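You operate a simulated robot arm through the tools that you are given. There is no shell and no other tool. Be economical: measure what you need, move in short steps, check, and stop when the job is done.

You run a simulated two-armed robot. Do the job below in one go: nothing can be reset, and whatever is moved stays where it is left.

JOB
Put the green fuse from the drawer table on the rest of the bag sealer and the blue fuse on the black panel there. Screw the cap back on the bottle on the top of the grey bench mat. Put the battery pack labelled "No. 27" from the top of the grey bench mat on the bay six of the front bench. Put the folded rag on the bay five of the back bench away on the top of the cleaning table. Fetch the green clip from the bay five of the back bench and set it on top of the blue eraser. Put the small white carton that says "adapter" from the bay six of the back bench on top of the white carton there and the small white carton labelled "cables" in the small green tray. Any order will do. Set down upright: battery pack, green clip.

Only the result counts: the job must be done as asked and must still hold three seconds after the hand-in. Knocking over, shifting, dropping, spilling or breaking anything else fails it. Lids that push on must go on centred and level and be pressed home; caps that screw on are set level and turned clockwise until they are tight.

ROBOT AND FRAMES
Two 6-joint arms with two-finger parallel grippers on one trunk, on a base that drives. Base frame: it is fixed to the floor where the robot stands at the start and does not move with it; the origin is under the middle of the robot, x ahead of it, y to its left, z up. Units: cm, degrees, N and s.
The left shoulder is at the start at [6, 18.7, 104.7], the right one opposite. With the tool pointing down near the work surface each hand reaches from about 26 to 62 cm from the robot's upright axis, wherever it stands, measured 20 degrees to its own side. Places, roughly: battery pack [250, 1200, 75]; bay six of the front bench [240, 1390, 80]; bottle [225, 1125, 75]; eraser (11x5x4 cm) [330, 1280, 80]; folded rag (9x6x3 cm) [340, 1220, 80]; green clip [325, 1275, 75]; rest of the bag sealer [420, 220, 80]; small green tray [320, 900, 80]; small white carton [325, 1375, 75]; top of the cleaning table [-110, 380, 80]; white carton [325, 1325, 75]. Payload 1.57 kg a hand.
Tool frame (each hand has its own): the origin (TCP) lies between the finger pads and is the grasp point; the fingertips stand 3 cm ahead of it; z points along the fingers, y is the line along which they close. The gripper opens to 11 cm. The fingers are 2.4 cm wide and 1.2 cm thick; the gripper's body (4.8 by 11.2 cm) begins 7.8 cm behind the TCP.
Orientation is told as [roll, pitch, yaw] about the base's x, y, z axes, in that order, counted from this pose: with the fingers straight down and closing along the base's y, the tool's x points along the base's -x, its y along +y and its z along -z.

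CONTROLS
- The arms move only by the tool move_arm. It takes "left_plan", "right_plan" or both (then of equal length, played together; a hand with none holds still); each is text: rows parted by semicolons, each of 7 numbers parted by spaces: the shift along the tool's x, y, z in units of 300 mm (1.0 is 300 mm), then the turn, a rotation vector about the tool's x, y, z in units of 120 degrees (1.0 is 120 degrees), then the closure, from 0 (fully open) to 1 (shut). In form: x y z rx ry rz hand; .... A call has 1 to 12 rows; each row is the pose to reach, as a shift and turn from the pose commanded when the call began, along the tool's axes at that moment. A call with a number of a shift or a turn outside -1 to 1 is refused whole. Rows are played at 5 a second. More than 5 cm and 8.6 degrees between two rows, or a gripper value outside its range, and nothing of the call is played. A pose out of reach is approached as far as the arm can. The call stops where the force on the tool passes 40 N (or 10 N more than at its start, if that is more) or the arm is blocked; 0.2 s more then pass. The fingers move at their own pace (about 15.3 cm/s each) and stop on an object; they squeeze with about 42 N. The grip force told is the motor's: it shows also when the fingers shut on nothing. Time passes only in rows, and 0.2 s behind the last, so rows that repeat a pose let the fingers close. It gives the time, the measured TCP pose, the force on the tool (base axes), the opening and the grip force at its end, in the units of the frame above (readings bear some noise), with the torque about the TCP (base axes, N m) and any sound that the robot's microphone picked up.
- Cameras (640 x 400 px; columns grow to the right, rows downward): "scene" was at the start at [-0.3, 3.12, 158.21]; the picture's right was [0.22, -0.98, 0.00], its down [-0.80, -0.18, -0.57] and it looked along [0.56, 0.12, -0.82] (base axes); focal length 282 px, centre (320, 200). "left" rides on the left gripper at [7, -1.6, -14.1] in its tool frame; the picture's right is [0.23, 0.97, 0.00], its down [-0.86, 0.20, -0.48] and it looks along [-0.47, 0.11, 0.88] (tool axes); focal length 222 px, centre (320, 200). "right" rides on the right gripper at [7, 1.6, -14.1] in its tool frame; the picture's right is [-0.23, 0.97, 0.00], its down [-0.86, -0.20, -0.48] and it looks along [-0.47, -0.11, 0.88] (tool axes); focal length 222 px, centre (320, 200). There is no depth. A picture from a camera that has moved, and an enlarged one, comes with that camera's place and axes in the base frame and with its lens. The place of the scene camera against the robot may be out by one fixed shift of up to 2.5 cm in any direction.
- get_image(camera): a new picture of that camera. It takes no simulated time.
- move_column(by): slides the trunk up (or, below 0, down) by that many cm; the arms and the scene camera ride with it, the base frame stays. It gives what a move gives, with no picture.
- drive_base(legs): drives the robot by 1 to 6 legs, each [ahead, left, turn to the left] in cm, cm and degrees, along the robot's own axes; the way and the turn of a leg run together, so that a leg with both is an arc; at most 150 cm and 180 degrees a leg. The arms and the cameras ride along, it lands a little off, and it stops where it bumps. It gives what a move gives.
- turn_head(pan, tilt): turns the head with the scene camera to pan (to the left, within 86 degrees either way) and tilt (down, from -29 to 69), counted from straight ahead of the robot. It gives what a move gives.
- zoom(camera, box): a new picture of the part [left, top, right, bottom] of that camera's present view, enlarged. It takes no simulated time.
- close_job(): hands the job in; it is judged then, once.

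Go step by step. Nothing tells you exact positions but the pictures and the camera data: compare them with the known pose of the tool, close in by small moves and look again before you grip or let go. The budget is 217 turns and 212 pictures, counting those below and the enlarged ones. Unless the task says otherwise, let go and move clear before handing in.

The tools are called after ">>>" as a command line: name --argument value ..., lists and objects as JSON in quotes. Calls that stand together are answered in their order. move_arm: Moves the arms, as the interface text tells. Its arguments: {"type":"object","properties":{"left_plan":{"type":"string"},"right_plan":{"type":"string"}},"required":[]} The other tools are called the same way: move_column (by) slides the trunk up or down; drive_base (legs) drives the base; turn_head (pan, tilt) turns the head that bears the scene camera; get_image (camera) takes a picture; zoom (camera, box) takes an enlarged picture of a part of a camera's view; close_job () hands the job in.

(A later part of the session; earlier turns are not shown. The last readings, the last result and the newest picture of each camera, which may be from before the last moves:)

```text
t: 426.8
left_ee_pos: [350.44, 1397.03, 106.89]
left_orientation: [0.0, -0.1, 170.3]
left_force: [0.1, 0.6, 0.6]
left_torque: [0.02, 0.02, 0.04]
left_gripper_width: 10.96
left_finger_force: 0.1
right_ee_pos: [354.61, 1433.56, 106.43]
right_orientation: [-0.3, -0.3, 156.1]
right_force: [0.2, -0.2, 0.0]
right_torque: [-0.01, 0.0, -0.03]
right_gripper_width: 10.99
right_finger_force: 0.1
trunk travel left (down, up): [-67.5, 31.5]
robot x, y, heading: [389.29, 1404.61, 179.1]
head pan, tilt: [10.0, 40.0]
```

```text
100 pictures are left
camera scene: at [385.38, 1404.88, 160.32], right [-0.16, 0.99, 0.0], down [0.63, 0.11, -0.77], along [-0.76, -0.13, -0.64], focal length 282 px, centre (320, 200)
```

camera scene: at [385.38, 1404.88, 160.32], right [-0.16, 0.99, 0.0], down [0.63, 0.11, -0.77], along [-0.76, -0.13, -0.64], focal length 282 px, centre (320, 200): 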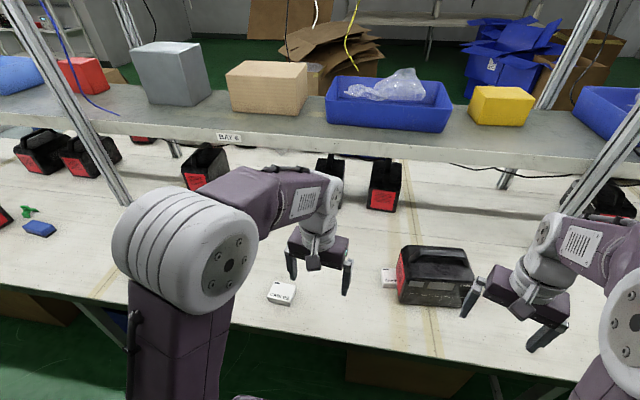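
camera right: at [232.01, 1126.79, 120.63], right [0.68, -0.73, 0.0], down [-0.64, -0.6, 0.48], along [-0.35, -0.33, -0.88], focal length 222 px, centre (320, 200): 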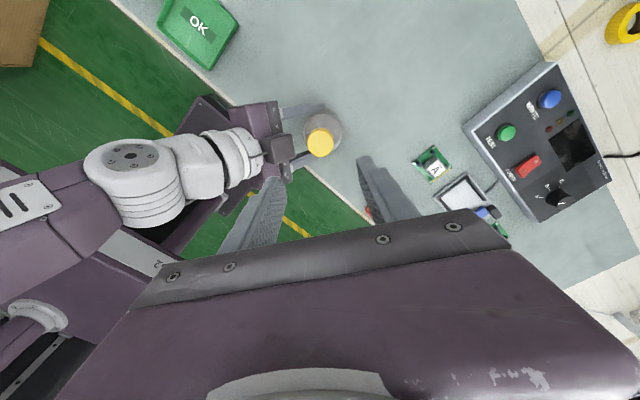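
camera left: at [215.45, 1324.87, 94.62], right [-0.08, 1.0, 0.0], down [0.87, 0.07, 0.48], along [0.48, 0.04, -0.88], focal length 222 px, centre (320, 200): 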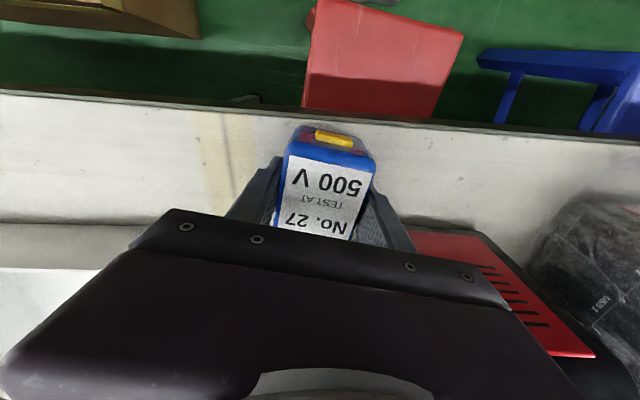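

>>> zoom --camera "scene" --box '[220, 210, 440, 360]'

>>> turn_head --pan 45 --tilt 40

>>> get_image --camera "scene"

```text
2.67 times, centred on (330, 285) of scene
camera zoom: at [385.38, 1404.88, 160.32], right [-0.16, 0.99, 0.0], down [0.63, 0.11, -0.77], along [-0.76, -0.13, -0.64], focal length 751 px, centre (293, -27)
```

zoom: 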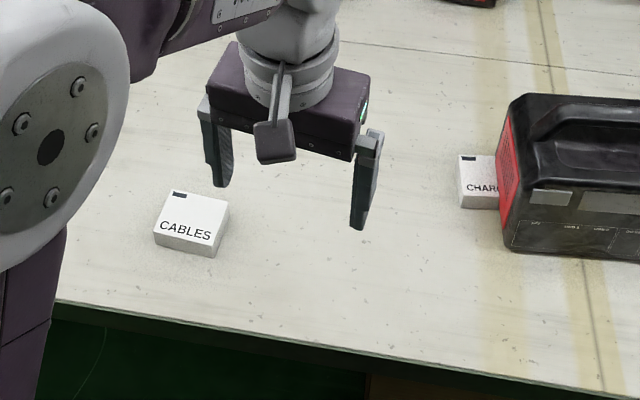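

```text
t: 427.8
left_ee_pos: [350.41, 1396.9, 106.91]
left_orientation: [0.0, -0.1, 170.3]
left_force: [0.0, -0.3, 0.4]
left_torque: [0.01, -0.02, 0.0]
left_gripper_width: 11.01
left_finger_force: 0.0
right_ee_pos: [354.66, 1433.67, 106.32]
right_orientation: [-0.3, -0.4, 156.1]
right_force: [0.1, -1.0, 0.4]
right_torque: [-0.01, -0.01, 0.0]
right_gripper_width: 10.99
right_finger_force: 0.1
trunk travel left (down, up): [-67.5, 31.5]
robot x, y, heading: [389.16, 1404.77, 179.2]
head pan, tilt: [45.0, 40.0]
```

```text
98 pictures are left
camera scene: at [387.69, 1400.35, 160.31], right [-0.7, 0.71, 0.0], down [0.46, 0.45, -0.77], along [-0.55, -0.54, -0.64], focal length 282 px, centre (320, 200)
```

scene: 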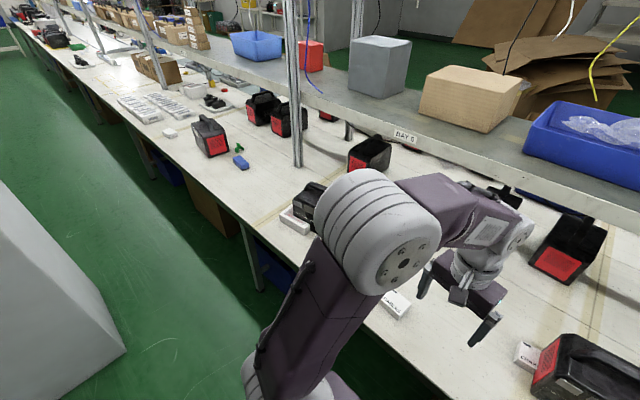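

>>> zoom --camera "scene" --box '[250, 165, 410, 265]'

>>> zoom --camera "scene" --box '[110, 90, 270, 190]'

```text
4.00 times, centred on (330, 215) of scene
camera zoom: at [387.69, 1400.35, 160.31], right [-0.7, 0.71, 0.0], down [0.46, 0.45, -0.77], along [-0.55, -0.54, -0.64], focal length 1127 px, centre (280, 140)
```

zoom: 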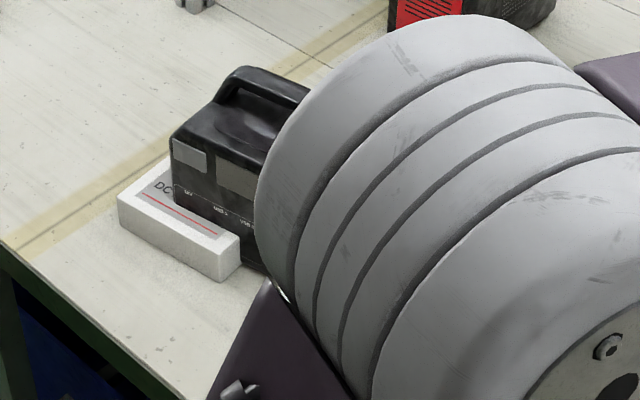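

```text
4.00 times, centred on (190, 140) of scene
camera zoom: at [387.69, 1400.35, 160.31], right [-0.7, 0.71, 0.0], down [0.46, 0.45, -0.77], along [-0.55, -0.54, -0.64], focal length 1127 px, centre (840, 440)
```

zoom: 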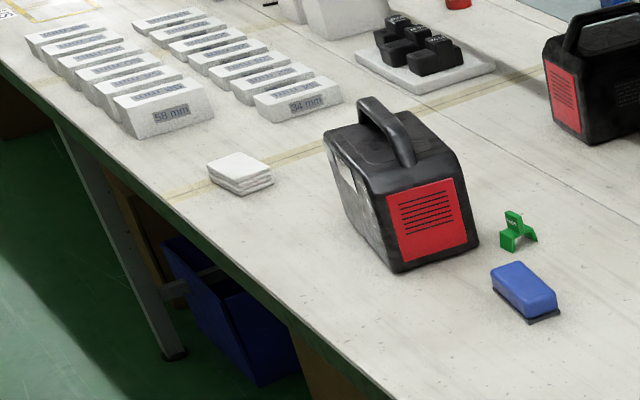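

>>> get_image --camera "left"

```text
95 pictures are left
camera left: at [357.65, 1397.4, 121.16], right [0.06, -1.0, 0.0], down [-0.88, -0.05, 0.48], along [-0.48, -0.03, -0.88], focal length 222 px, centre (320, 200)
```

left: 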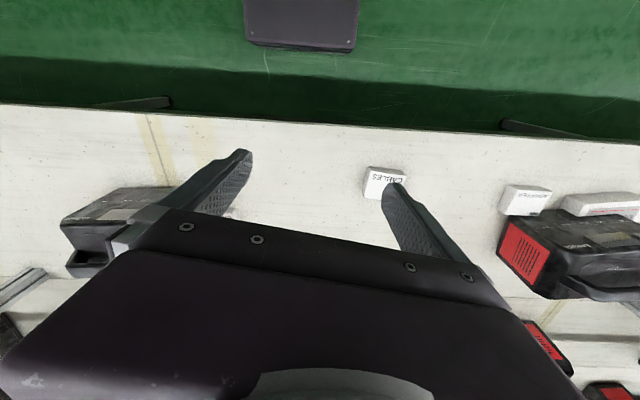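

>>> drive_base --legs '[[0, 30, 0.8]]'

>>> move_arm --right_plan "0 0 0 0.003 0 -0.06 0;0 0 0 0.003 0 -0.12 0;0 0 0 0.003 0 -0.19 0" --left_plan "0 0 0 0 0 -0.03 0;0 0 0 0 0 -0.06 0;0 0 0 0 0 -0.078 0"

>>> get_image --camera "right"

>>> get_image --camera "left"

```text
t: 429.8
left_ee_pos: [350.52, 1366.57, 106.92]
left_orientation: [0.0, -0.1, 171.0]
left_force: [-0.7, -0.1, -0.5]
left_torque: [-0.02, 0.01, 0.01]
left_gripper_width: 11.0
left_finger_force: 0.1
right_ee_pos: [354.05, 1403.19, 106.33]
right_orientation: [-0.3, -0.4, 156.9]
right_force: [-0.3, -0.1, -1.0]
right_torque: [-0.02, 0.02, -0.02]
right_gripper_width: 11.01
right_finger_force: 0.1
trunk travel left (down, up): [-67.5, 31.5]
robot x, y, heading: [388.83, 1375.01, -180.0]
head pan, tilt: [45.0, 40.0]
```

```text
t: 430.6
left_ee_pos: [350.39, 1366.5, 106.84]
left_orientation: [-0.1, -0.2, -179.4]
left_force: [-0.6, 0.4, 0.4]
left_torque: [0.02, -0.01, -0.02]
left_gripper_width: 10.98
left_finger_force: 0.1
right_ee_pos: [354.15, 1403.24, 106.36]
right_orientation: [-0.8, -0.3, 179.9]
right_force: [-0.7, 0.1, 0.2]
right_torque: [-0.01, -0.04, 0.02]
right_gripper_width: 10.99
right_finger_force: 0.1
trunk travel left (down, up): [-67.5, 31.5]
robot x, y, heading: [388.99, 1374.67, -179.6]
head pan, tilt: [45.0, 40.0]
```

```text
94 pictures are left
camera right: at [361.06, 1401.33, 120.5], right [-0.23, -0.97, -0.01], down [-0.85, 0.2, 0.48], along [-0.47, 0.12, -0.87], focal length 222 px, centre (320, 200)
```

right: 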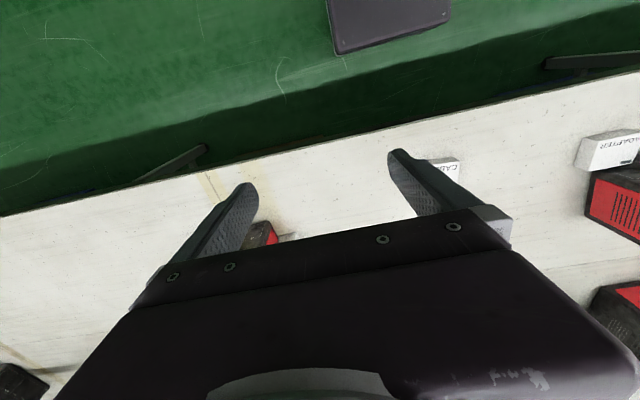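

```text
93 pictures are left
camera left: at [357.52, 1368.17, 121.14], right [0.24, -0.97, 0.0], down [-0.85, -0.21, 0.48], along [-0.47, -0.11, -0.88], focal length 222 px, centre (320, 200)
```

left: 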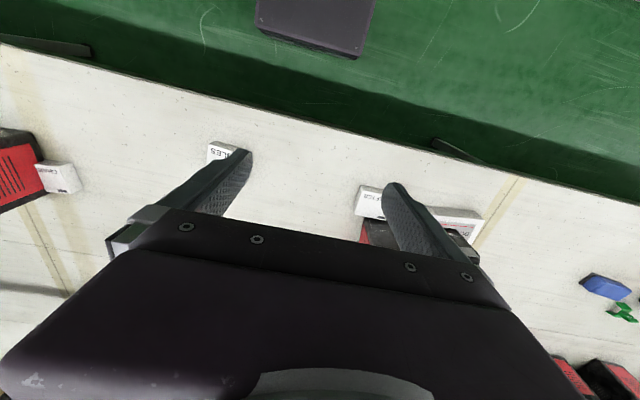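

>>> move_arm --right_plan "-0.065 0.093 0.03 0 0 0 0;-0.13 0.186 0.08 0 0 0 0;-0.195 0.28 0.15 0 0 0 0;-0.26 0.37 0.22 0 0 0 0;-0.325 0.465 0.29 0 0 0 0;-0.39 0.56 0.37 0 0 0 0;-0.453 0.65 0.46 0 0 0 0" --left_plan "-0.06 0.07 0.03 0 0 -0.003 0;-0.12 0.14 0.08 0 0 -0.005 0;-0.18 0.21 0.16 0 0 -0.005 0;-0.25 0.28 0.24 0 0 -0.005 0;-0.31 0.35 0.32 0 0 -0.005 0;-0.37 0.42 0.4 0 0 -0.005 0;-0.433 0.49 0.48 0 0 -0.005 0"

>>> get_image --camera "right"

>>> get_image --camera "left"

```text
t: 432.2
left_ee_pos: [337.37, 1351.57, 92.23]
left_orientation: [0.0, 0.0, -178.9]
left_force: [0.1, -0.5, 0.9]
left_torque: [0.02, -0.02, 0.01]
left_gripper_width: 11.02
left_finger_force: 0.1
right_ee_pos: [340.16, 1383.79, 92.1]
right_orientation: [-0.9, -0.2, 179.8]
right_force: [-0.3, 0.2, 0.3]
right_torque: [0.0, -0.05, 0.0]
right_gripper_width: 11.0
right_finger_force: 0.2
trunk travel left (down, up): [-67.5, 31.5]
robot x, y, heading: [388.96, 1374.67, -179.9]
head pan, tilt: [45.0, 40.0]
```

```text
92 pictures are left
camera right: at [347.06, 1381.9, 106.32], right [-0.23, -0.97, -0.01], down [-0.85, 0.2, 0.48], along [-0.47, 0.12, -0.88], focal length 222 px, centre (320, 200)
```

right: 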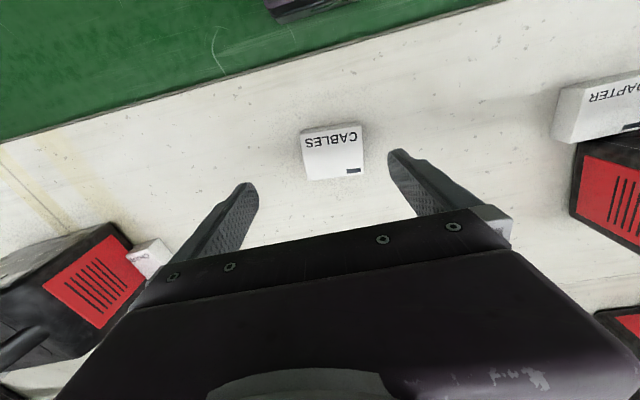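

```text
91 pictures are left
camera left: at [344.41, 1353.28, 106.56], right [0.25, -0.97, 0.0], down [-0.85, -0.22, 0.48], along [-0.46, -0.12, -0.88], focal length 222 px, centre (320, 200)
```

left: 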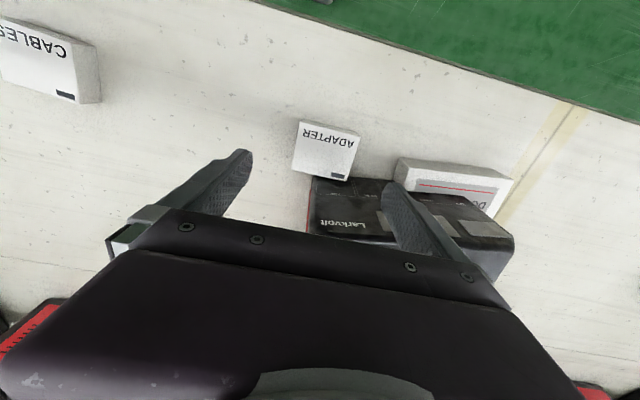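

>>> move_arm --right_plan "-0.057 0.04 0.14 -0.007 0 0 0;-0.057 0.04 0.28 -0.007 0 0 0;-0.057 0.04 0.415 -0.007 0 0 0;-0.057 0.04 0.415 -0.007 0 0 0.5;-0.057 0.04 0.415 -0.007 0 0 1;-0.057 0.04 0.415 -0.007 0 0 1;-0.057 0.04 0.415 -0.007 0 0 1" --left_plan "-0.02 0.033 0.14 0 0 0 0;-0.02 0.033 0.28 0 0 0 0;-0.02 0.033 0.415 0 0 0 0;-0.02 0.033 0.415 0 0 0 0.4;-0.02 0.033 0.415 0 0 0 1;-0.02 0.033 0.415 0 0 0 1;-0.02 0.033 0.415 0 0 0 1"

>>> get_image --camera "left"

```text
t: 433.8
left_ee_pos: [336.99, 1350.73, 79.97]
left_orientation: [0.0, -0.1, -178.9]
left_force: [-0.3, -0.3, 1.3]
left_torque: [-0.04, 0.13, -0.01]
left_gripper_width: 7.47
left_finger_force: 42.5
right_ee_pos: [338.68, 1382.88, 79.79]
right_orientation: [0.0, -0.2, 179.7]
right_force: [0.0, 0.1, 0.0]
right_torque: [-0.02, 0.0, -0.01]
right_gripper_width: 7.68
right_finger_force: 42.1
trunk travel left (down, up): [-67.5, 31.5]
robot x, y, heading: [388.85, 1374.71, -179.4]
head pan, tilt: [45.0, 40.0]
```

```text
90 pictures are left
camera left: at [343.97, 1352.45, 94.22], right [0.25, -0.97, 0.0], down [-0.85, -0.22, 0.48], along [-0.47, -0.12, -0.88], focal length 222 px, centre (320, 200)
```

left: 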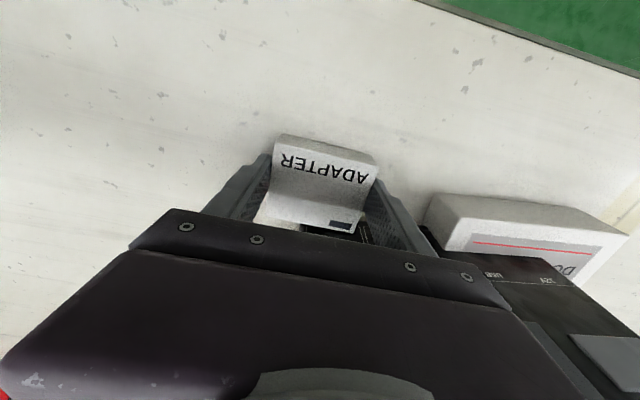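

>>> move_arm --right_plan "0 0 -0.14 0 0 0 1;0 0 -0.28 0 0 0 1;0 0 -0.42 0 0 0 1;0.05 0 -0.56 0 0 0 1;0.12 0 -0.7 0 0 0 1;0.2 0 -0.8 0 0 0 1;0.3 -0.05 -0.88 0 0 0 1;0.4 -0.15 -0.9 0 0 0 1" --left_plan "0 0 -0.13 0 0 0 1;0 0 -0.26 0 0 0 1;0 0 -0.36 0 0 0 1;0 0.12 -0.4 0 0 0 1;0 0.24 -0.4 0 0 0 1;0 0.36 -0.4 0 0 0 1;0 0.47 -0.4 0 0 0 1;0 0.57 -0.4 0 0 0 1"

>>> get_image --camera "left"

```text
t: 435.6
left_ee_pos: [337.34, 1333.59, 92.17]
left_orientation: [0.0, -0.1, -178.9]
left_force: [-0.3, -0.5, -1.1]
left_torque: [0.01, 0.01, -0.01]
left_gripper_width: 7.51
left_finger_force: 42.4
right_ee_pos: [350.88, 1387.59, 106.79]
right_orientation: [0.0, -0.3, 179.7]
right_force: [-0.7, -0.1, -1.1]
right_torque: [0.01, -0.01, -0.01]
right_gripper_width: 7.62
right_finger_force: 42.0
trunk travel left (down, up): [-67.5, 31.5]
robot x, y, heading: [389.4, 1375.17, -179.8]
head pan, tilt: [45.0, 40.0]
```

```text
89 pictures are left
camera left: at [344.41, 1335.34, 106.44], right [0.25, -0.97, 0.0], down [-0.85, -0.22, 0.48], along [-0.47, -0.12, -0.88], focal length 222 px, centre (320, 200)
```

left: 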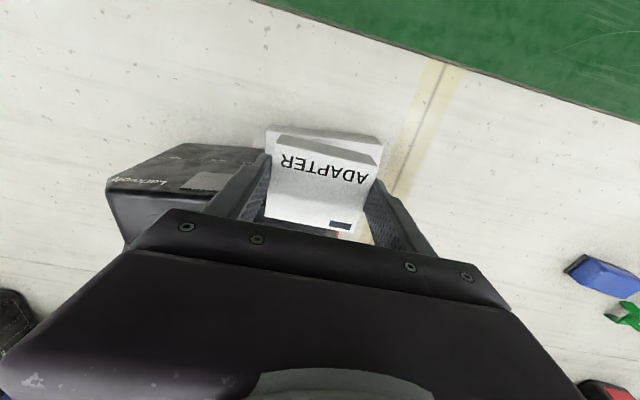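

>>> move_arm --left_plan "-0.03 0 0.1 0 0 0 1;-0.03 0 0.2 0 0 0 1;-0.03 0 0.23 0 0 0 1"

>>> get_image --camera "left"

>>> zoom --camera "scene" --box '[200, 150, 400, 275]'

```text
t: 436.4
left_ee_pos: [336.48, 1333.56, 85.15]
left_orientation: [0.0, 0.0, -178.9]
left_force: [0.0, -0.5, 0.3]
left_torque: [-0.05, -0.04, 0.0]
left_gripper_width: 7.5
left_finger_force: 42.1
right_ee_pos: [350.74, 1387.5, 106.76]
right_orientation: [0.0, -0.1, 179.7]
right_force: [0.9, 0.3, -0.7]
right_torque: [0.02, -0.02, 0.04]
right_gripper_width: 7.63
right_finger_force: 41.4
trunk travel left (down, up): [-67.5, 31.5]
robot x, y, heading: [389.0, 1375.19, -179.7]
head pan, tilt: [45.0, 40.0]
```

```text
88 pictures are left
camera left: at [343.46, 1335.35, 99.42], right [0.25, -0.97, 0.0], down [-0.85, -0.22, 0.48], along [-0.47, -0.12, -0.88], focal length 222 px, centre (320, 200)
```

left: 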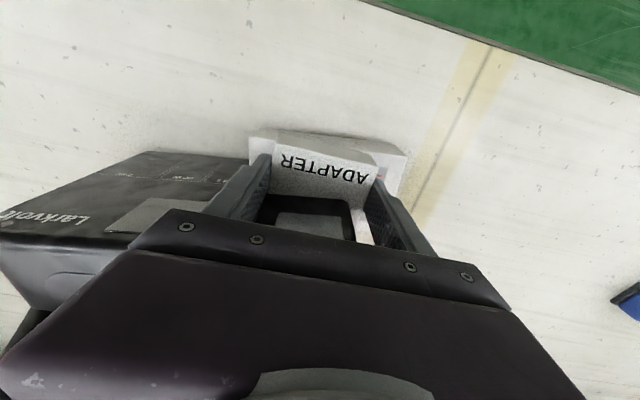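

```text
3.20 times, centred on (300, 212) of scene
camera zoom: at [387.67, 1370.41, 160.32], right [-0.71, 0.7, 0.0], down [0.45, 0.46, -0.77], along [-0.54, -0.54, -0.64], focal length 902 px, centre (384, 160)
```

zoom: 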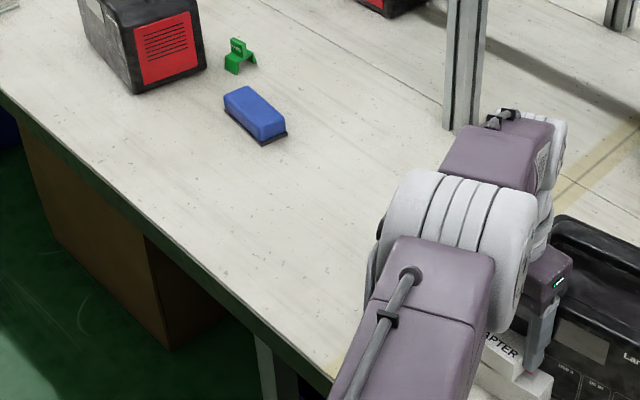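

>>> zoom --camera "left" --box '[220, 110, 440, 260]'

```text
2.67 times, centred on (330, 185) of left
camera zoom: at [343.46, 1335.35, 99.42], right [0.25, -0.97, 0.0], down [-0.85, -0.22, 0.48], along [-0.47, -0.12, -0.88], focal length 592 px, centre (293, 240)
```

zoom: 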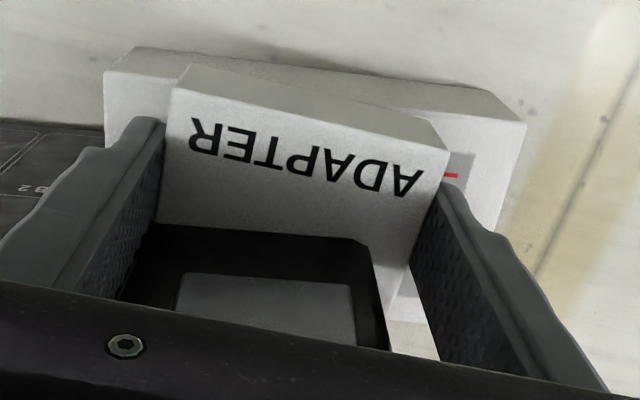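

>>> move_arm --left_plan "0 0 -0.12 0 0 0 1;0.05 0 -0.25 0 0 0 1;0.2 0 -0.35 0 0 0 1;0.35 0 -0.4 0 0 0 1"

>>> get_image --camera "left"

>>> turn_head --pan 35 --tilt 50

>>> get_image --camera "scene"

```text
refused: row 3 steps farther than a row can; nothing moved
```

```text
85 pictures are left
camera left: at [343.46, 1335.35, 99.42], right [0.25, -0.97, 0.0], down [-0.85, -0.22, 0.48], along [-0.47, -0.12, -0.88], focal length 222 px, centre (320, 200)
```

left: 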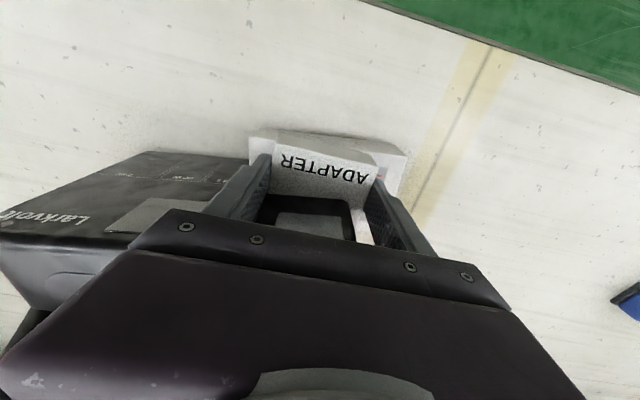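

```text
t: 437.1
left_ee_pos: [336.47, 1333.57, 85.2]
left_orientation: [0.0, -0.1, -178.9]
left_force: [-0.6, 0.0, -0.6]
left_torque: [0.0, 0.04, -0.02]
left_gripper_width: 7.49
left_finger_force: 41.7
right_ee_pos: [350.77, 1387.49, 106.71]
right_orientation: [0.0, -0.2, 179.7]
right_force: [-0.1, -0.4, -0.8]
right_torque: [0.03, 0.0, 0.02]
right_gripper_width: 7.61
right_finger_force: 42.0
trunk travel left (down, up): [-67.5, 31.5]
robot x, y, heading: [389.25, 1374.68, -180.0]
head pan, tilt: [35.0, 50.0]
```

```text
84 pictures are left
camera scene: at [387.38, 1371.99, 158.9], right [-0.58, 0.82, 0.0], down [0.62, 0.44, -0.64], along [-0.52, -0.37, -0.77], focal length 282 px, centre (320, 200)
```

scene: 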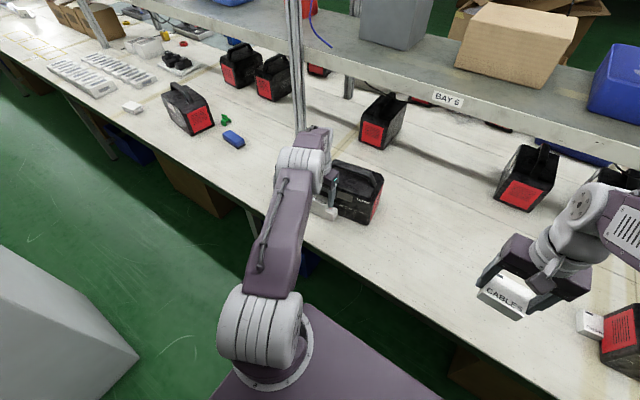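

>>> move_arm --left_plan "0 0 -0.12 0 0 0 1;0 0 -0.25 0 0 0 1;0.1 0 -0.35 0 0 0 1;0.2 0 -0.45 0 0 0 1;0.3 0 -0.55 0 0 0 1;0.42 0 -0.6 0 0 0 1"

>>> get_image --camera "left"

>>> zoom --camera "scene" --box '[270, 130, 430, 250]'

```text
t: 438.5
left_ee_pos: [349.32, 1333.77, 103.1]
left_orientation: [-0.1, -0.2, -178.9]
left_force: [-0.1, 0.0, -0.3]
left_torque: [0.0, 0.0, 0.0]
left_gripper_width: 7.53
left_finger_force: 41.9
right_ee_pos: [350.91, 1387.51, 106.87]
right_orientation: [0.1, -0.4, 179.7]
right_force: [1.0, -0.2, -0.6]
right_torque: [0.04, 0.04, 0.02]
right_gripper_width: 7.63
right_finger_force: 42.4
trunk travel left (down, up): [-67.5, 31.5]
robot x, y, heading: [389.18, 1374.97, -179.9]
head pan, tilt: [35.0, 50.0]
```

```text
83 pictures are left
camera left: at [356.31, 1335.54, 117.47], right [0.25, -0.97, 0.0], down [-0.85, -0.22, 0.48], along [-0.47, -0.12, -0.88], focal length 222 px, centre (320, 200)
```

left: 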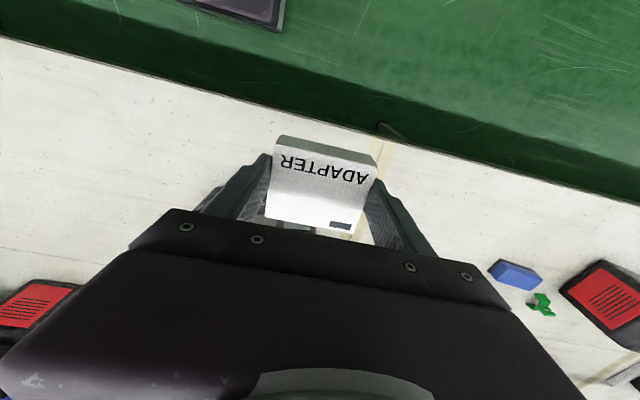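

```text
3.33 times, centred on (350, 190) of scene
camera zoom: at [387.63, 1372.05, 158.89], right [-0.58, 0.82, 0.0], down [0.62, 0.44, -0.64], along [-0.53, -0.37, -0.77], focal length 939 px, centre (220, 233)
```

zoom: 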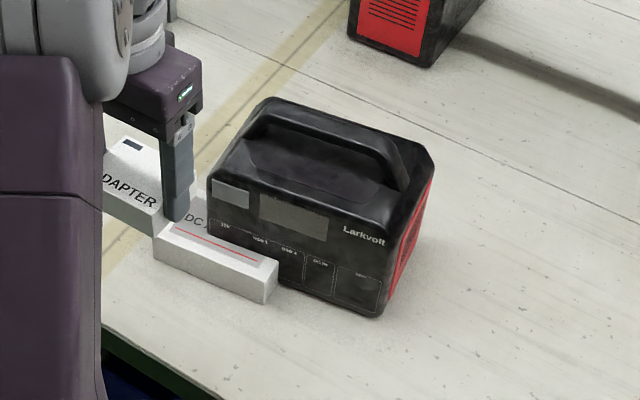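

>>> move_arm --left_plan "-0.13 0.003 0.05 0 0 0 1;-0.26 0.006 0.1 0 0 0 1;-0.38 0.009 0.17 0 0 0 1;-0.457 0.011 0.28 0 0 0 1;-0.457 0.011 0.42 0 0 0 1;-0.457 0.011 0.55 0 0 0 1;-0.457 0.011 0.597 0 0 0 1"

>>> move_arm --left_plan "0 0 0.008 0 0 0 1;0 0 0.014 0 0 0 1;0 0 0.02 0 0 0 1"

```text
t: 440.1
left_ee_pos: [335.33, 1333.26, 85.26]
left_orientation: [0.0, -0.1, -178.8]
left_force: [0.0, -0.4, -0.1]
left_torque: [-0.04, 0.01, -0.01]
left_gripper_width: 7.48
left_finger_force: 42.1
right_ee_pos: [350.69, 1387.48, 106.71]
right_orientation: [0.0, -0.2, 179.7]
right_force: [-0.1, -0.5, -1.7]
right_torque: [0.01, 0.02, -0.02]
right_gripper_width: 7.6
right_finger_force: 41.9
trunk travel left (down, up): [-67.5, 31.5]
robot x, y, heading: [389.0, 1374.66, -179.5]
head pan, tilt: [35.0, 50.0]
```

```text
t: 440.9
left_ee_pos: [335.18, 1333.18, 84.7]
left_orientation: [0.0, 0.0, -178.9]
left_force: [-0.2, 0.2, -1.6]
left_torque: [0.02, 0.01, 0.02]
left_gripper_width: 7.5
left_finger_force: 41.9
right_ee_pos: [350.73, 1387.4, 106.8]
right_orientation: [0.0, -0.3, 179.8]
right_force: [0.0, 0.4, -1.0]
right_torque: [0.0, -0.01, -0.03]
right_gripper_width: 7.58
right_finger_force: 41.9
trunk travel left (down, up): [-67.5, 31.5]
robot x, y, heading: [389.12, 1375.18, -179.8]
head pan, tilt: [35.0, 50.0]
```

>>> move_arm --left_plan "0 0 0.005 0 0 0 1;0 0 0.01 0 0 0 1;0 0 0.014 0 0 0 1;0 0 0.018 0 0 0 1"

```text
t: 441.9
left_ee_pos: [335.35, 1333.23, 84.24]
left_orientation: [0.0, -0.2, -178.9]
left_force: [-1.0, -0.9, 7.1]
left_torque: [0.15, -0.04, -0.03]
left_gripper_width: 7.49
left_finger_force: 41.7
right_ee_pos: [350.77, 1387.62, 106.87]
right_orientation: [-0.1, -0.2, 179.7]
right_force: [1.0, 0.3, -1.5]
right_torque: [0.04, 0.01, 0.03]
right_gripper_width: 7.61
right_finger_force: 41.9
trunk travel left (down, up): [-67.5, 31.5]
robot x, y, heading: [388.97, 1374.6, -179.7]
head pan, tilt: [35.0, 50.0]
```

Contact on the white carton; I release and rise to look.

>>> move_arm --left_plan "0 0 0 0 0 0 0.2;0 0 0 0 0 0 0.15;0 0 -0.12 0 0 0 0.1;0 0 -0.26 0 0 0 0;0 0 -0.4 0 0 0 0;0.1 0 -0.5 0 0 0 0;0.22 0 -0.58 0 0 0 0;0.34 0 -0.65 0 0 0 0;0.45 0 -0.7 0 0 0 0"

>>> zoom --camera "scene" --box '[270, 130, 430, 250]'

>>> get_image --camera "left"

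```text
t: 443.9
left_ee_pos: [348.9, 1333.65, 105.15]
left_orientation: [0.1, -0.1, -178.8]
left_force: [1.0, -0.3, 0.5]
left_torque: [0.02, 0.04, -0.02]
left_gripper_width: 11.0
left_finger_force: 0.0
right_ee_pos: [350.79, 1387.52, 106.91]
right_orientation: [0.1, -0.3, 179.7]
right_force: [0.3, 0.3, -0.8]
right_torque: [-0.02, 0.02, 0.01]
right_gripper_width: 7.55
right_finger_force: 42.2
trunk travel left (down, up): [-67.5, 31.5]
robot x, y, heading: [389.0, 1375.15, -179.9]
head pan, tilt: [35.0, 50.0]
```

```text
3.33 times, centred on (350, 190) of scene
camera zoom: at [387.61, 1372.08, 158.9], right [-0.58, 0.82, 0.0], down [0.62, 0.44, -0.64], along [-0.53, -0.37, -0.77], focal length 939 px, centre (220, 233)
```

zoom: 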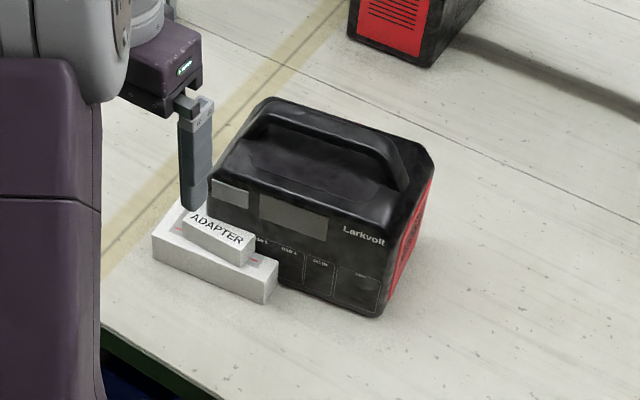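

```text
80 pictures are left
camera left: at [356.01, 1335.37, 119.5], right [0.25, -0.97, 0.0], down [-0.85, -0.22, 0.48], along [-0.47, -0.12, -0.88], focal length 222 px, centre (320, 200)
```

left: 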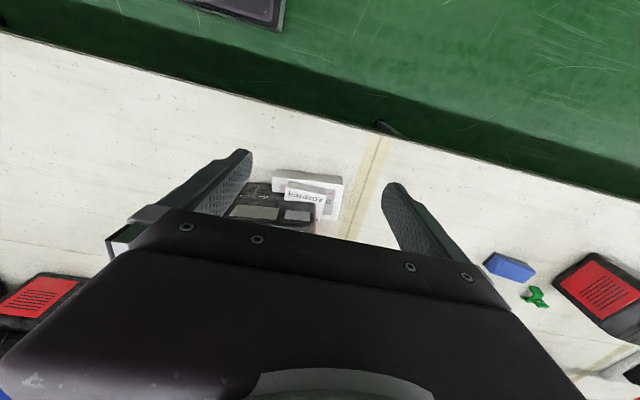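

>>> drive_base --legs '[[10, 0, 0], [0, 70, 0]]'

>>> get_image --camera "left"

>>> turn_head --pan 20 --tilt 50

>>> get_image --camera "scene"

```text
t: 448.5
left_ee_pos: [339.8, 1263.36, 105.18]
left_orientation: [0.0, 0.0, -178.5]
left_force: [0.1, -0.2, 0.7]
left_torque: [-0.03, 0.0, 0.01]
left_gripper_width: 11.01
left_finger_force: 0.1
right_ee_pos: [341.35, 1317.21, 106.82]
right_orientation: [0.0, -0.2, -179.8]
right_force: [0.7, 0.8, -1.4]
right_torque: [0.0, -0.01, 0.02]
right_gripper_width: 7.51
right_finger_force: 42.3
trunk travel left (down, up): [-67.5, 31.5]
robot x, y, heading: [379.49, 1304.88, -179.2]
head pan, tilt: [35.0, 50.0]
```

```text
79 pictures are left
camera left: at [346.72, 1265.23, 119.43], right [0.25, -0.97, 0.0], down [-0.85, -0.22, 0.48], along [-0.46, -0.12, -0.88], focal length 222 px, centre (320, 200)
```

left: 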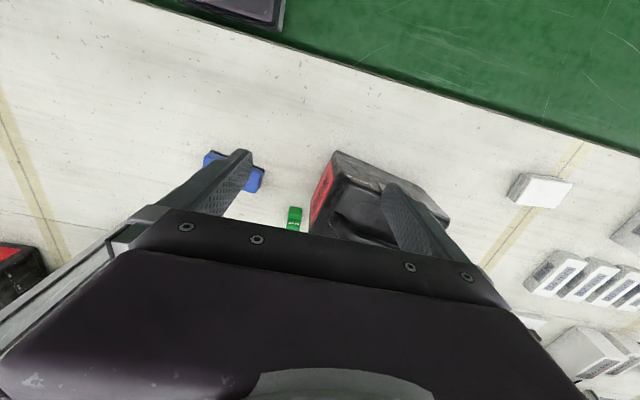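

```text
t: 449.3
left_ee_pos: [339.76, 1263.42, 105.15]
left_orientation: [0.0, 0.0, -178.5]
left_force: [0.7, 0.8, -0.2]
left_torque: [-0.01, 0.0, -0.03]
left_gripper_width: 11.01
left_finger_force: 0.1
right_ee_pos: [341.28, 1317.26, 106.92]
right_orientation: [-0.1, -0.2, -179.8]
right_force: [0.0, -0.5, -1.6]
right_torque: [0.0, 0.02, -0.04]
right_gripper_width: 7.53
right_finger_force: 42.0
trunk travel left (down, up): [-67.5, 31.5]
robot x, y, heading: [379.86, 1305.16, -179.5]
head pan, tilt: [20.0, 50.0]
```

```text
78 pictures are left
camera scene: at [377.11, 1303.89, 158.9], right [-0.35, 0.94, 0.0], down [0.72, 0.27, -0.64], along [-0.6, -0.23, -0.77], focal length 282 px, centre (320, 200)
```

scene: 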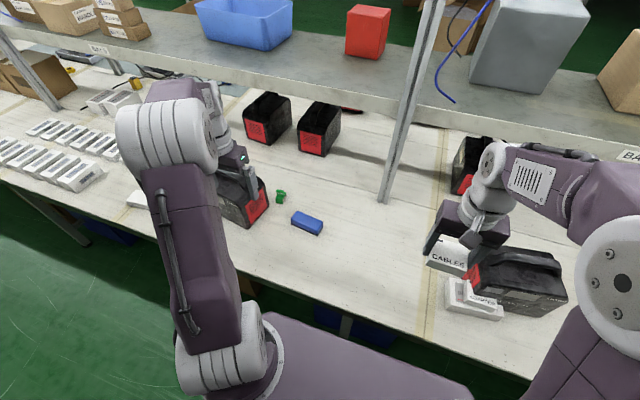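

>>> drive_base --legs '[[4, 0, 0], [0, 21, -0.5]]'

>>> zoom --camera "scene" --box '[200, 140, 360, 260]'

```text
t: 451.4
left_ee_pos: [335.54, 1242.8, 105.18]
left_orientation: [0.0, -0.1, -179.0]
left_force: [0.0, 0.0, -0.3]
left_torque: [-0.01, -0.05, 0.02]
left_gripper_width: 10.99
left_finger_force: 0.0
right_ee_pos: [337.43, 1296.79, 106.82]
right_orientation: [0.1, -0.1, 179.6]
right_force: [-0.2, 1.2, -2.1]
right_torque: [0.0, -0.05, 0.01]
right_gripper_width: 7.52
right_finger_force: 41.9
trunk travel left (down, up): [-67.5, 31.5]
robot x, y, heading: [375.74, 1283.99, -179.7]
head pan, tilt: [20.0, 50.0]
```

```text
3.33 times, centred on (280, 200) of scene
camera zoom: at [373.24, 1282.98, 158.9], right [-0.35, 0.94, 0.0], down [0.72, 0.26, -0.64], along [-0.6, -0.22, -0.77], focal length 939 px, centre (453, 200)
```

zoom: 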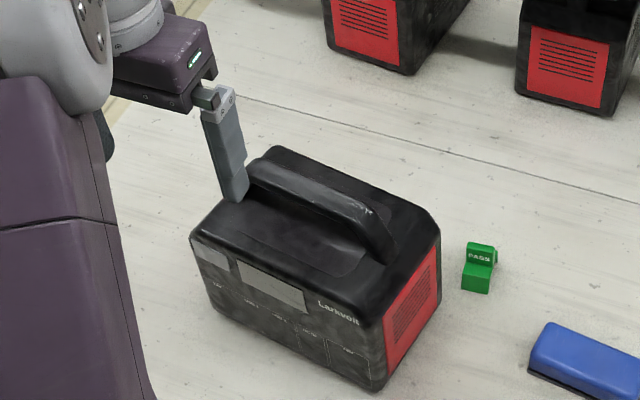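

>>> move_arm --left_plan "-0.04 -0.06 0 0 0 -0.07 0;-0.08 -0.12 0 0 0 -0.14 0;-0.12 -0.19 0 0 0 -0.21 0;-0.16 -0.25 0 0 0 -0.28 0;-0.2 -0.32 0 0 0 -0.35 0;-0.24 -0.38 0 0 0 -0.42 0;-0.28 -0.45 0 0 0 -0.49 0;-0.32 -0.51 0 0 0 -0.56 0;-0.36 -0.58 0 0 0 -0.63 0;-0.4 -0.64 0 0 0 -0.69 0;-0.45 -0.7 0 0 0 -0.75 0"

>>> get_image --camera "left"

```text
t: 453.8
left_ee_pos: [321.55, 1263.49, 105.19]
left_orientation: [-0.1, 0.0, -88.9]
left_force: [-0.1, -0.5, -0.7]
left_torque: [0.01, -0.02, -0.04]
left_gripper_width: 11.01
left_finger_force: 0.0
right_ee_pos: [337.36, 1296.73, 106.74]
right_orientation: [0.0, -0.1, 179.6]
right_force: [-0.1, 0.5, -0.6]
right_torque: [-0.02, -0.01, 0.04]
right_gripper_width: 7.49
right_finger_force: 42.0
trunk travel left (down, up): [-67.5, 31.5]
robot x, y, heading: [376.28, 1283.92, -179.7]
head pan, tilt: [20.0, 50.0]
```

```text
76 pictures are left
camera left: at [319.89, 1270.48, 119.45], right [0.97, 0.25, 0.0], down [0.22, -0.85, 0.48], along [0.12, -0.46, -0.88], focal length 222 px, centre (320, 200)
```

left: 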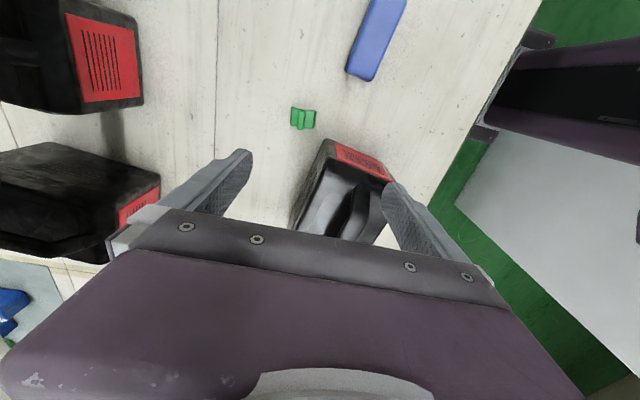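

>>> zoom --camera "left" --box '[274, 93, 334, 143]'

```text
8.00 times, centred on (304, 118) of left
camera zoom: at [319.89, 1270.48, 119.45], right [0.97, 0.25, 0.0], down [0.22, -0.85, 0.48], along [0.12, -0.46, -0.88], focal length 1777 px, centre (448, 856)
```

zoom: 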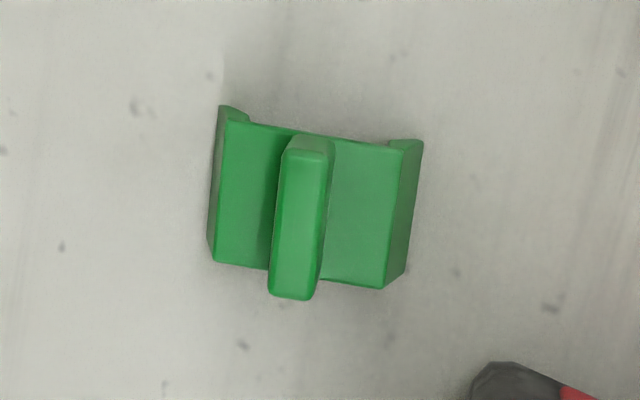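

>>> move_arm --left_plan "0.02 -0.05 0.12 0 0 -0.02 0;0.045 -0.0975 0.26 0 0 -0.047 0;0.045 -0.0975 0.4 0 0 -0.047 0;0.045 -0.0975 0.47 0 0 -0.047 0"

>>> get_image --camera "left"

```text
t: 454.8
left_ee_pos: [318.58, 1264.65, 91.25]
left_orientation: [-0.1, 0.0, -83.3]
left_force: [0.3, 0.4, 0.3]
left_torque: [-0.02, 0.05, -0.03]
left_gripper_width: 11.0
left_finger_force: 0.0
right_ee_pos: [337.44, 1296.68, 106.85]
right_orientation: [-0.1, -0.2, 179.5]
right_force: [-0.2, -0.4, -1.6]
right_torque: [0.0, -0.01, 0.0]
right_gripper_width: 7.51
right_finger_force: 41.7
trunk travel left (down, up): [-67.5, 31.5]
robot x, y, heading: [376.04, 1283.89, -180.0]
head pan, tilt: [20.0, 50.0]
```

```text
74 pictures are left
camera left: at [316.31, 1271.5, 105.42], right [0.94, 0.34, 0.0], down [0.3, -0.83, 0.48], along [0.16, -0.45, -0.88], focal length 222 px, centre (320, 200)
```

left: 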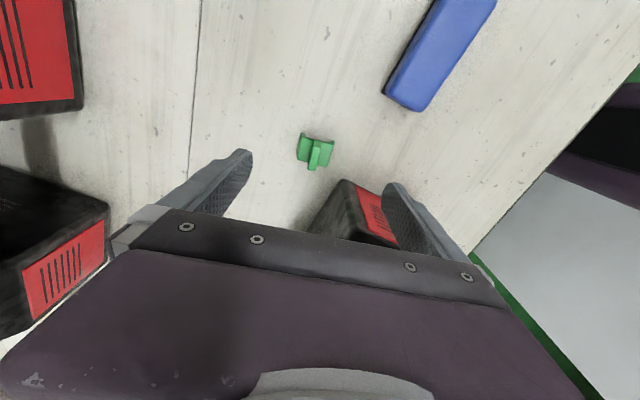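

>>> move_arm --left_plan "-0.01 -0.007 0.08 0 0 0 0.4;-0.01 -0.007 0.2 0 0 0 0.4;-0.01 -0.007 0.3 0 0 0 0.4;-0.01 -0.007 0.378 0 0 0 0.4"

>>> get_image --camera "left"

```text
t: 455.8
left_ee_pos: [318.48, 1264.39, 79.71]
left_orientation: [-0.1, 0.1, -83.4]
left_force: [0.7, -0.1, 0.9]
left_torque: [0.04, 0.04, 0.02]
left_gripper_width: 6.59
left_finger_force: 0.0
right_ee_pos: [337.48, 1296.66, 106.75]
right_orientation: [0.1, -0.2, 179.6]
right_force: [-0.5, -0.3, -0.8]
right_torque: [0.02, -0.01, -0.01]
right_gripper_width: 7.51
right_finger_force: 41.7
trunk travel left (down, up): [-67.5, 31.5]
robot x, y, heading: [376.06, 1284.3, -179.9]
head pan, tilt: [20.0, 50.0]
```

```text
73 pictures are left
camera left: at [316.11, 1271.15, 94.04], right [0.94, 0.34, 0.0], down [0.3, -0.83, 0.48], along [0.16, -0.45, -0.88], focal length 222 px, centre (320, 200)
```

left: 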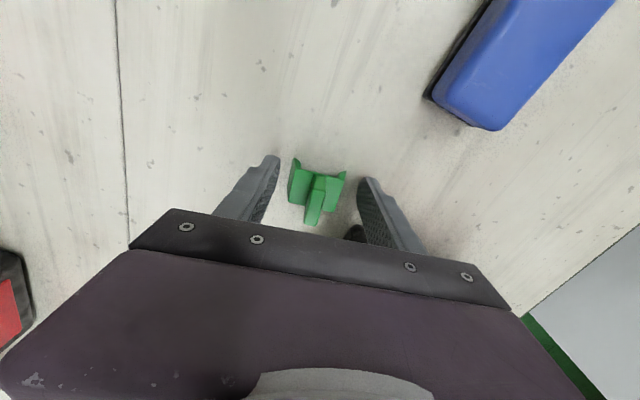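

Clip sits between the fingers. I close and lift.

>>> move_arm --left_plan "0 0 0 0 0 0 0.7;0 0 0 0 0 0 1;0 0 0 0 0 0 1;0 0 0 0 0 0 1;0 0 -0.1 0 0 0 1;0 0 -0.24 0 0 0 1;0 0 -0.38 0 0 0 1;0 0 -0.5 0 0 0 1"

>>> zoom --camera "left" --box '[240, 120, 400, 240]'

```text
t: 457.6
left_ee_pos: [318.67, 1264.56, 94.81]
left_orientation: [-0.1, -0.1, -83.4]
left_force: [-0.1, 0.5, 0.5]
left_torque: [0.03, 0.03, 0.0]
left_gripper_width: 4.08
left_finger_force: 42.3
right_ee_pos: [337.73, 1296.77, 106.83]
right_orientation: [0.0, -0.3, 179.6]
right_force: [1.1, 0.5, -1.4]
right_torque: [-0.04, -0.03, -0.02]
right_gripper_width: 7.49
right_finger_force: 42.0
trunk travel left (down, up): [-67.5, 31.5]
robot x, y, heading: [376.02, 1284.17, -179.7]
head pan, tilt: [20.0, 50.0]
```

```text
3.33 times, centred on (320, 180) of left
camera zoom: at [316.22, 1271.25, 109.08], right [0.94, 0.34, 0.0], down [0.3, -0.83, 0.48], along [0.16, -0.45, -0.88], focal length 740 px, centre (320, 267)
```

zoom: 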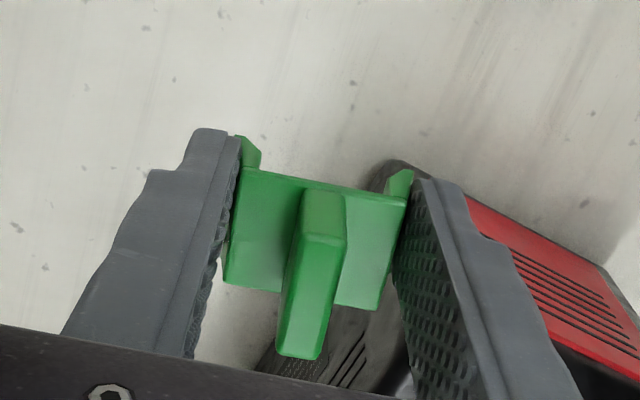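

>>> move_arm --left_plan "0.06 0.03 -0.03 0 0 0.07 1;0.12 0.06 -0.05 0 0 0.14 1;0.18 0.1 -0.05 0 0 0.21 1;0.24 0.14 -0.05 0 0 0.28 1;0.3 0.18 -0.05 0 0 0.35 1;0.34 0.22 -0.05 0 0 0.42 1;0.37 0.26 -0.05 0 0 0.49 1;0.39 0.3 -0.05 0 0 0.56 1;0.406 0.349 -0.05 0 0 0.63 1;0.406 0.349 -0.05 0 0 0.7 1;0.406 0.349 -0.05 0 0 0.77 1;0.406 0.349 0 0 0 0.84 1"

>>> get_image --camera "left"

```text
t: 460.2
left_ee_pos: [327.68, 1277.73, 94.65]
left_orientation: [0.0, -0.1, 175.8]
left_force: [0.2, 1.2, 0.1]
left_torque: [0.03, -0.03, 0.01]
left_gripper_width: 4.06
left_finger_force: 42.2
right_ee_pos: [337.51, 1296.66, 106.83]
right_orientation: [0.0, -0.2, 179.6]
right_force: [-0.7, -0.1, -1.5]
right_torque: [0.03, -0.04, -0.01]
right_gripper_width: 7.54
right_finger_force: 41.7
trunk travel left (down, up): [-67.5, 31.5]
robot x, y, heading: [375.71, 1284.03, -179.8]
head pan, tilt: [20.0, 50.0]
```

```text
71 pictures are left
camera left: at [334.67, 1278.86, 108.99], right [0.15, -0.99, 0.0], down [-0.87, -0.13, 0.48], along [-0.47, -0.07, -0.88], focal length 222 px, centre (320, 200)
```

left: 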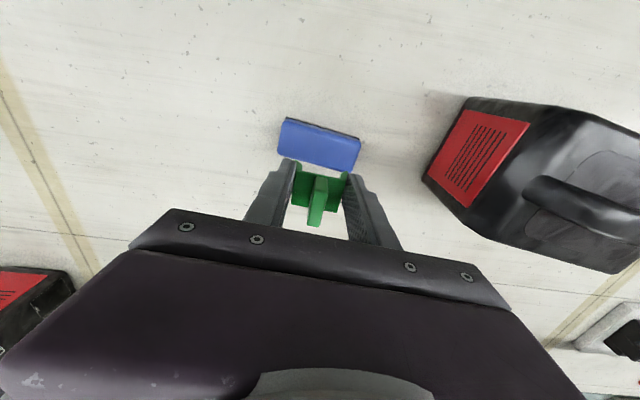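

>>> move_arm --left_plan "0 -0.004 0.12 0 0 0 1;0 -0.004 0.24 0 0 0 1;0 -0.004 0.33 0 0 0 1"

>>> move_arm --left_plan "0 0 0.008 0 0 0 1;0 0 0.016 0 0 0 1;0 0 0.022 0 0 0 1"

>>> zoom --camera "left" --box '[240, 100, 400, 240]'

```text
t: 461.0
left_ee_pos: [327.54, 1277.82, 84.79]
left_orientation: [-0.1, -0.1, 175.8]
left_force: [0.0, 0.2, -0.8]
left_torque: [0.01, 0.0, -0.03]
left_gripper_width: 4.05
left_finger_force: 42.5
right_ee_pos: [337.45, 1296.61, 106.91]
right_orientation: [0.0, -0.3, 179.6]
right_force: [0.3, -0.5, -0.3]
right_torque: [-0.02, -0.02, 0.0]
right_gripper_width: 7.49
right_finger_force: 41.7
trunk travel left (down, up): [-67.5, 31.5]
robot x, y, heading: [375.72, 1284.19, -179.8]
head pan, tilt: [20.0, 50.0]
```

```text
t: 461.8
left_ee_pos: [327.57, 1277.95, 84.13]
left_orientation: [0.0, -0.1, 175.8]
left_force: [0.4, -0.4, 0.0]
left_torque: [-0.01, 0.06, 0.0]
left_gripper_width: 4.03
left_finger_force: 41.6
right_ee_pos: [337.58, 1296.61, 106.81]
right_orientation: [0.0, -0.3, 179.6]
right_force: [-0.2, -0.2, -1.7]
right_torque: [0.0, 0.01, -0.02]
right_gripper_width: 7.53
right_finger_force: 42.3
trunk travel left (down, up): [-67.5, 31.5]
robot x, y, heading: [375.8, 1284.01, -179.7]
head pan, tilt: [20.0, 50.0]
```

```text
2.86 times, centred on (320, 170) of left
camera zoom: at [334.68, 1278.99, 98.4], right [0.16, -0.99, 0.0], down [-0.87, -0.14, 0.48], along [-0.47, -0.07, -0.88], focal length 635 px, centre (320, 286)
```

zoom: 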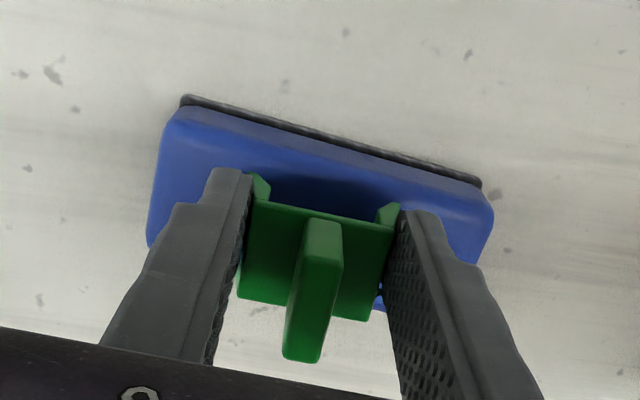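

>>> move_arm --left_plan "0.018 0 0.002 0 0 0 1;0.018 0 0.008 0 0 0 1;0.018 0 0.014 0 0 0 1;0.018 0 0.02 0 0 0 1"

```text
t: 462.8
left_ee_pos: [328.15, 1277.79, 83.66]
left_orientation: [0.0, -0.1, 175.9]
left_force: [0.1, 0.6, -0.4]
left_torque: [-0.03, -0.02, -0.02]
left_gripper_width: 4.04
left_finger_force: 42.1
right_ee_pos: [337.6, 1296.62, 106.78]
right_orientation: [0.1, -0.2, 179.6]
right_force: [0.3, -0.1, -0.9]
right_torque: [0.0, 0.02, 0.0]
right_gripper_width: 7.51
right_finger_force: 42.1
trunk travel left (down, up): [-67.5, 31.5]
robot x, y, heading: [375.65, 1284.05, -179.9]
head pan, tilt: [20.0, 50.0]
```

>>> move_arm --left_plan "0 0 0.006 0 0 0 1;0 0 0.011 0 0 0 1;0 0 0.016 0 0 0 1;0 0 0.02 0 0 0 1"

```text
t: 463.9
left_ee_pos: [328.07, 1277.91, 83.43]
left_orientation: [-0.1, -0.8, 175.9]
left_force: [7.2, -2.3, 26.2]
left_torque: [0.03, -0.37, -0.05]
left_gripper_width: 4.02
left_finger_force: 42.3
right_ee_pos: [337.99, 1296.69, 106.97]
right_orientation: [0.1, -0.4, 179.6]
right_force: [-0.5, 0.7, -0.3]
right_torque: [-0.02, -0.05, 0.0]
right_gripper_width: 7.51
right_finger_force: 42.0
trunk travel left (down, up): [-67.5, 31.5]
robot x, y, heading: [375.8, 1284.09, -179.6]
head pan, tilt: [20.0, 50.0]
stopped in row 4 (left hand): the force on the tool passed its limit (the readings are from after the stop); the commanded pose is now the measured one
```

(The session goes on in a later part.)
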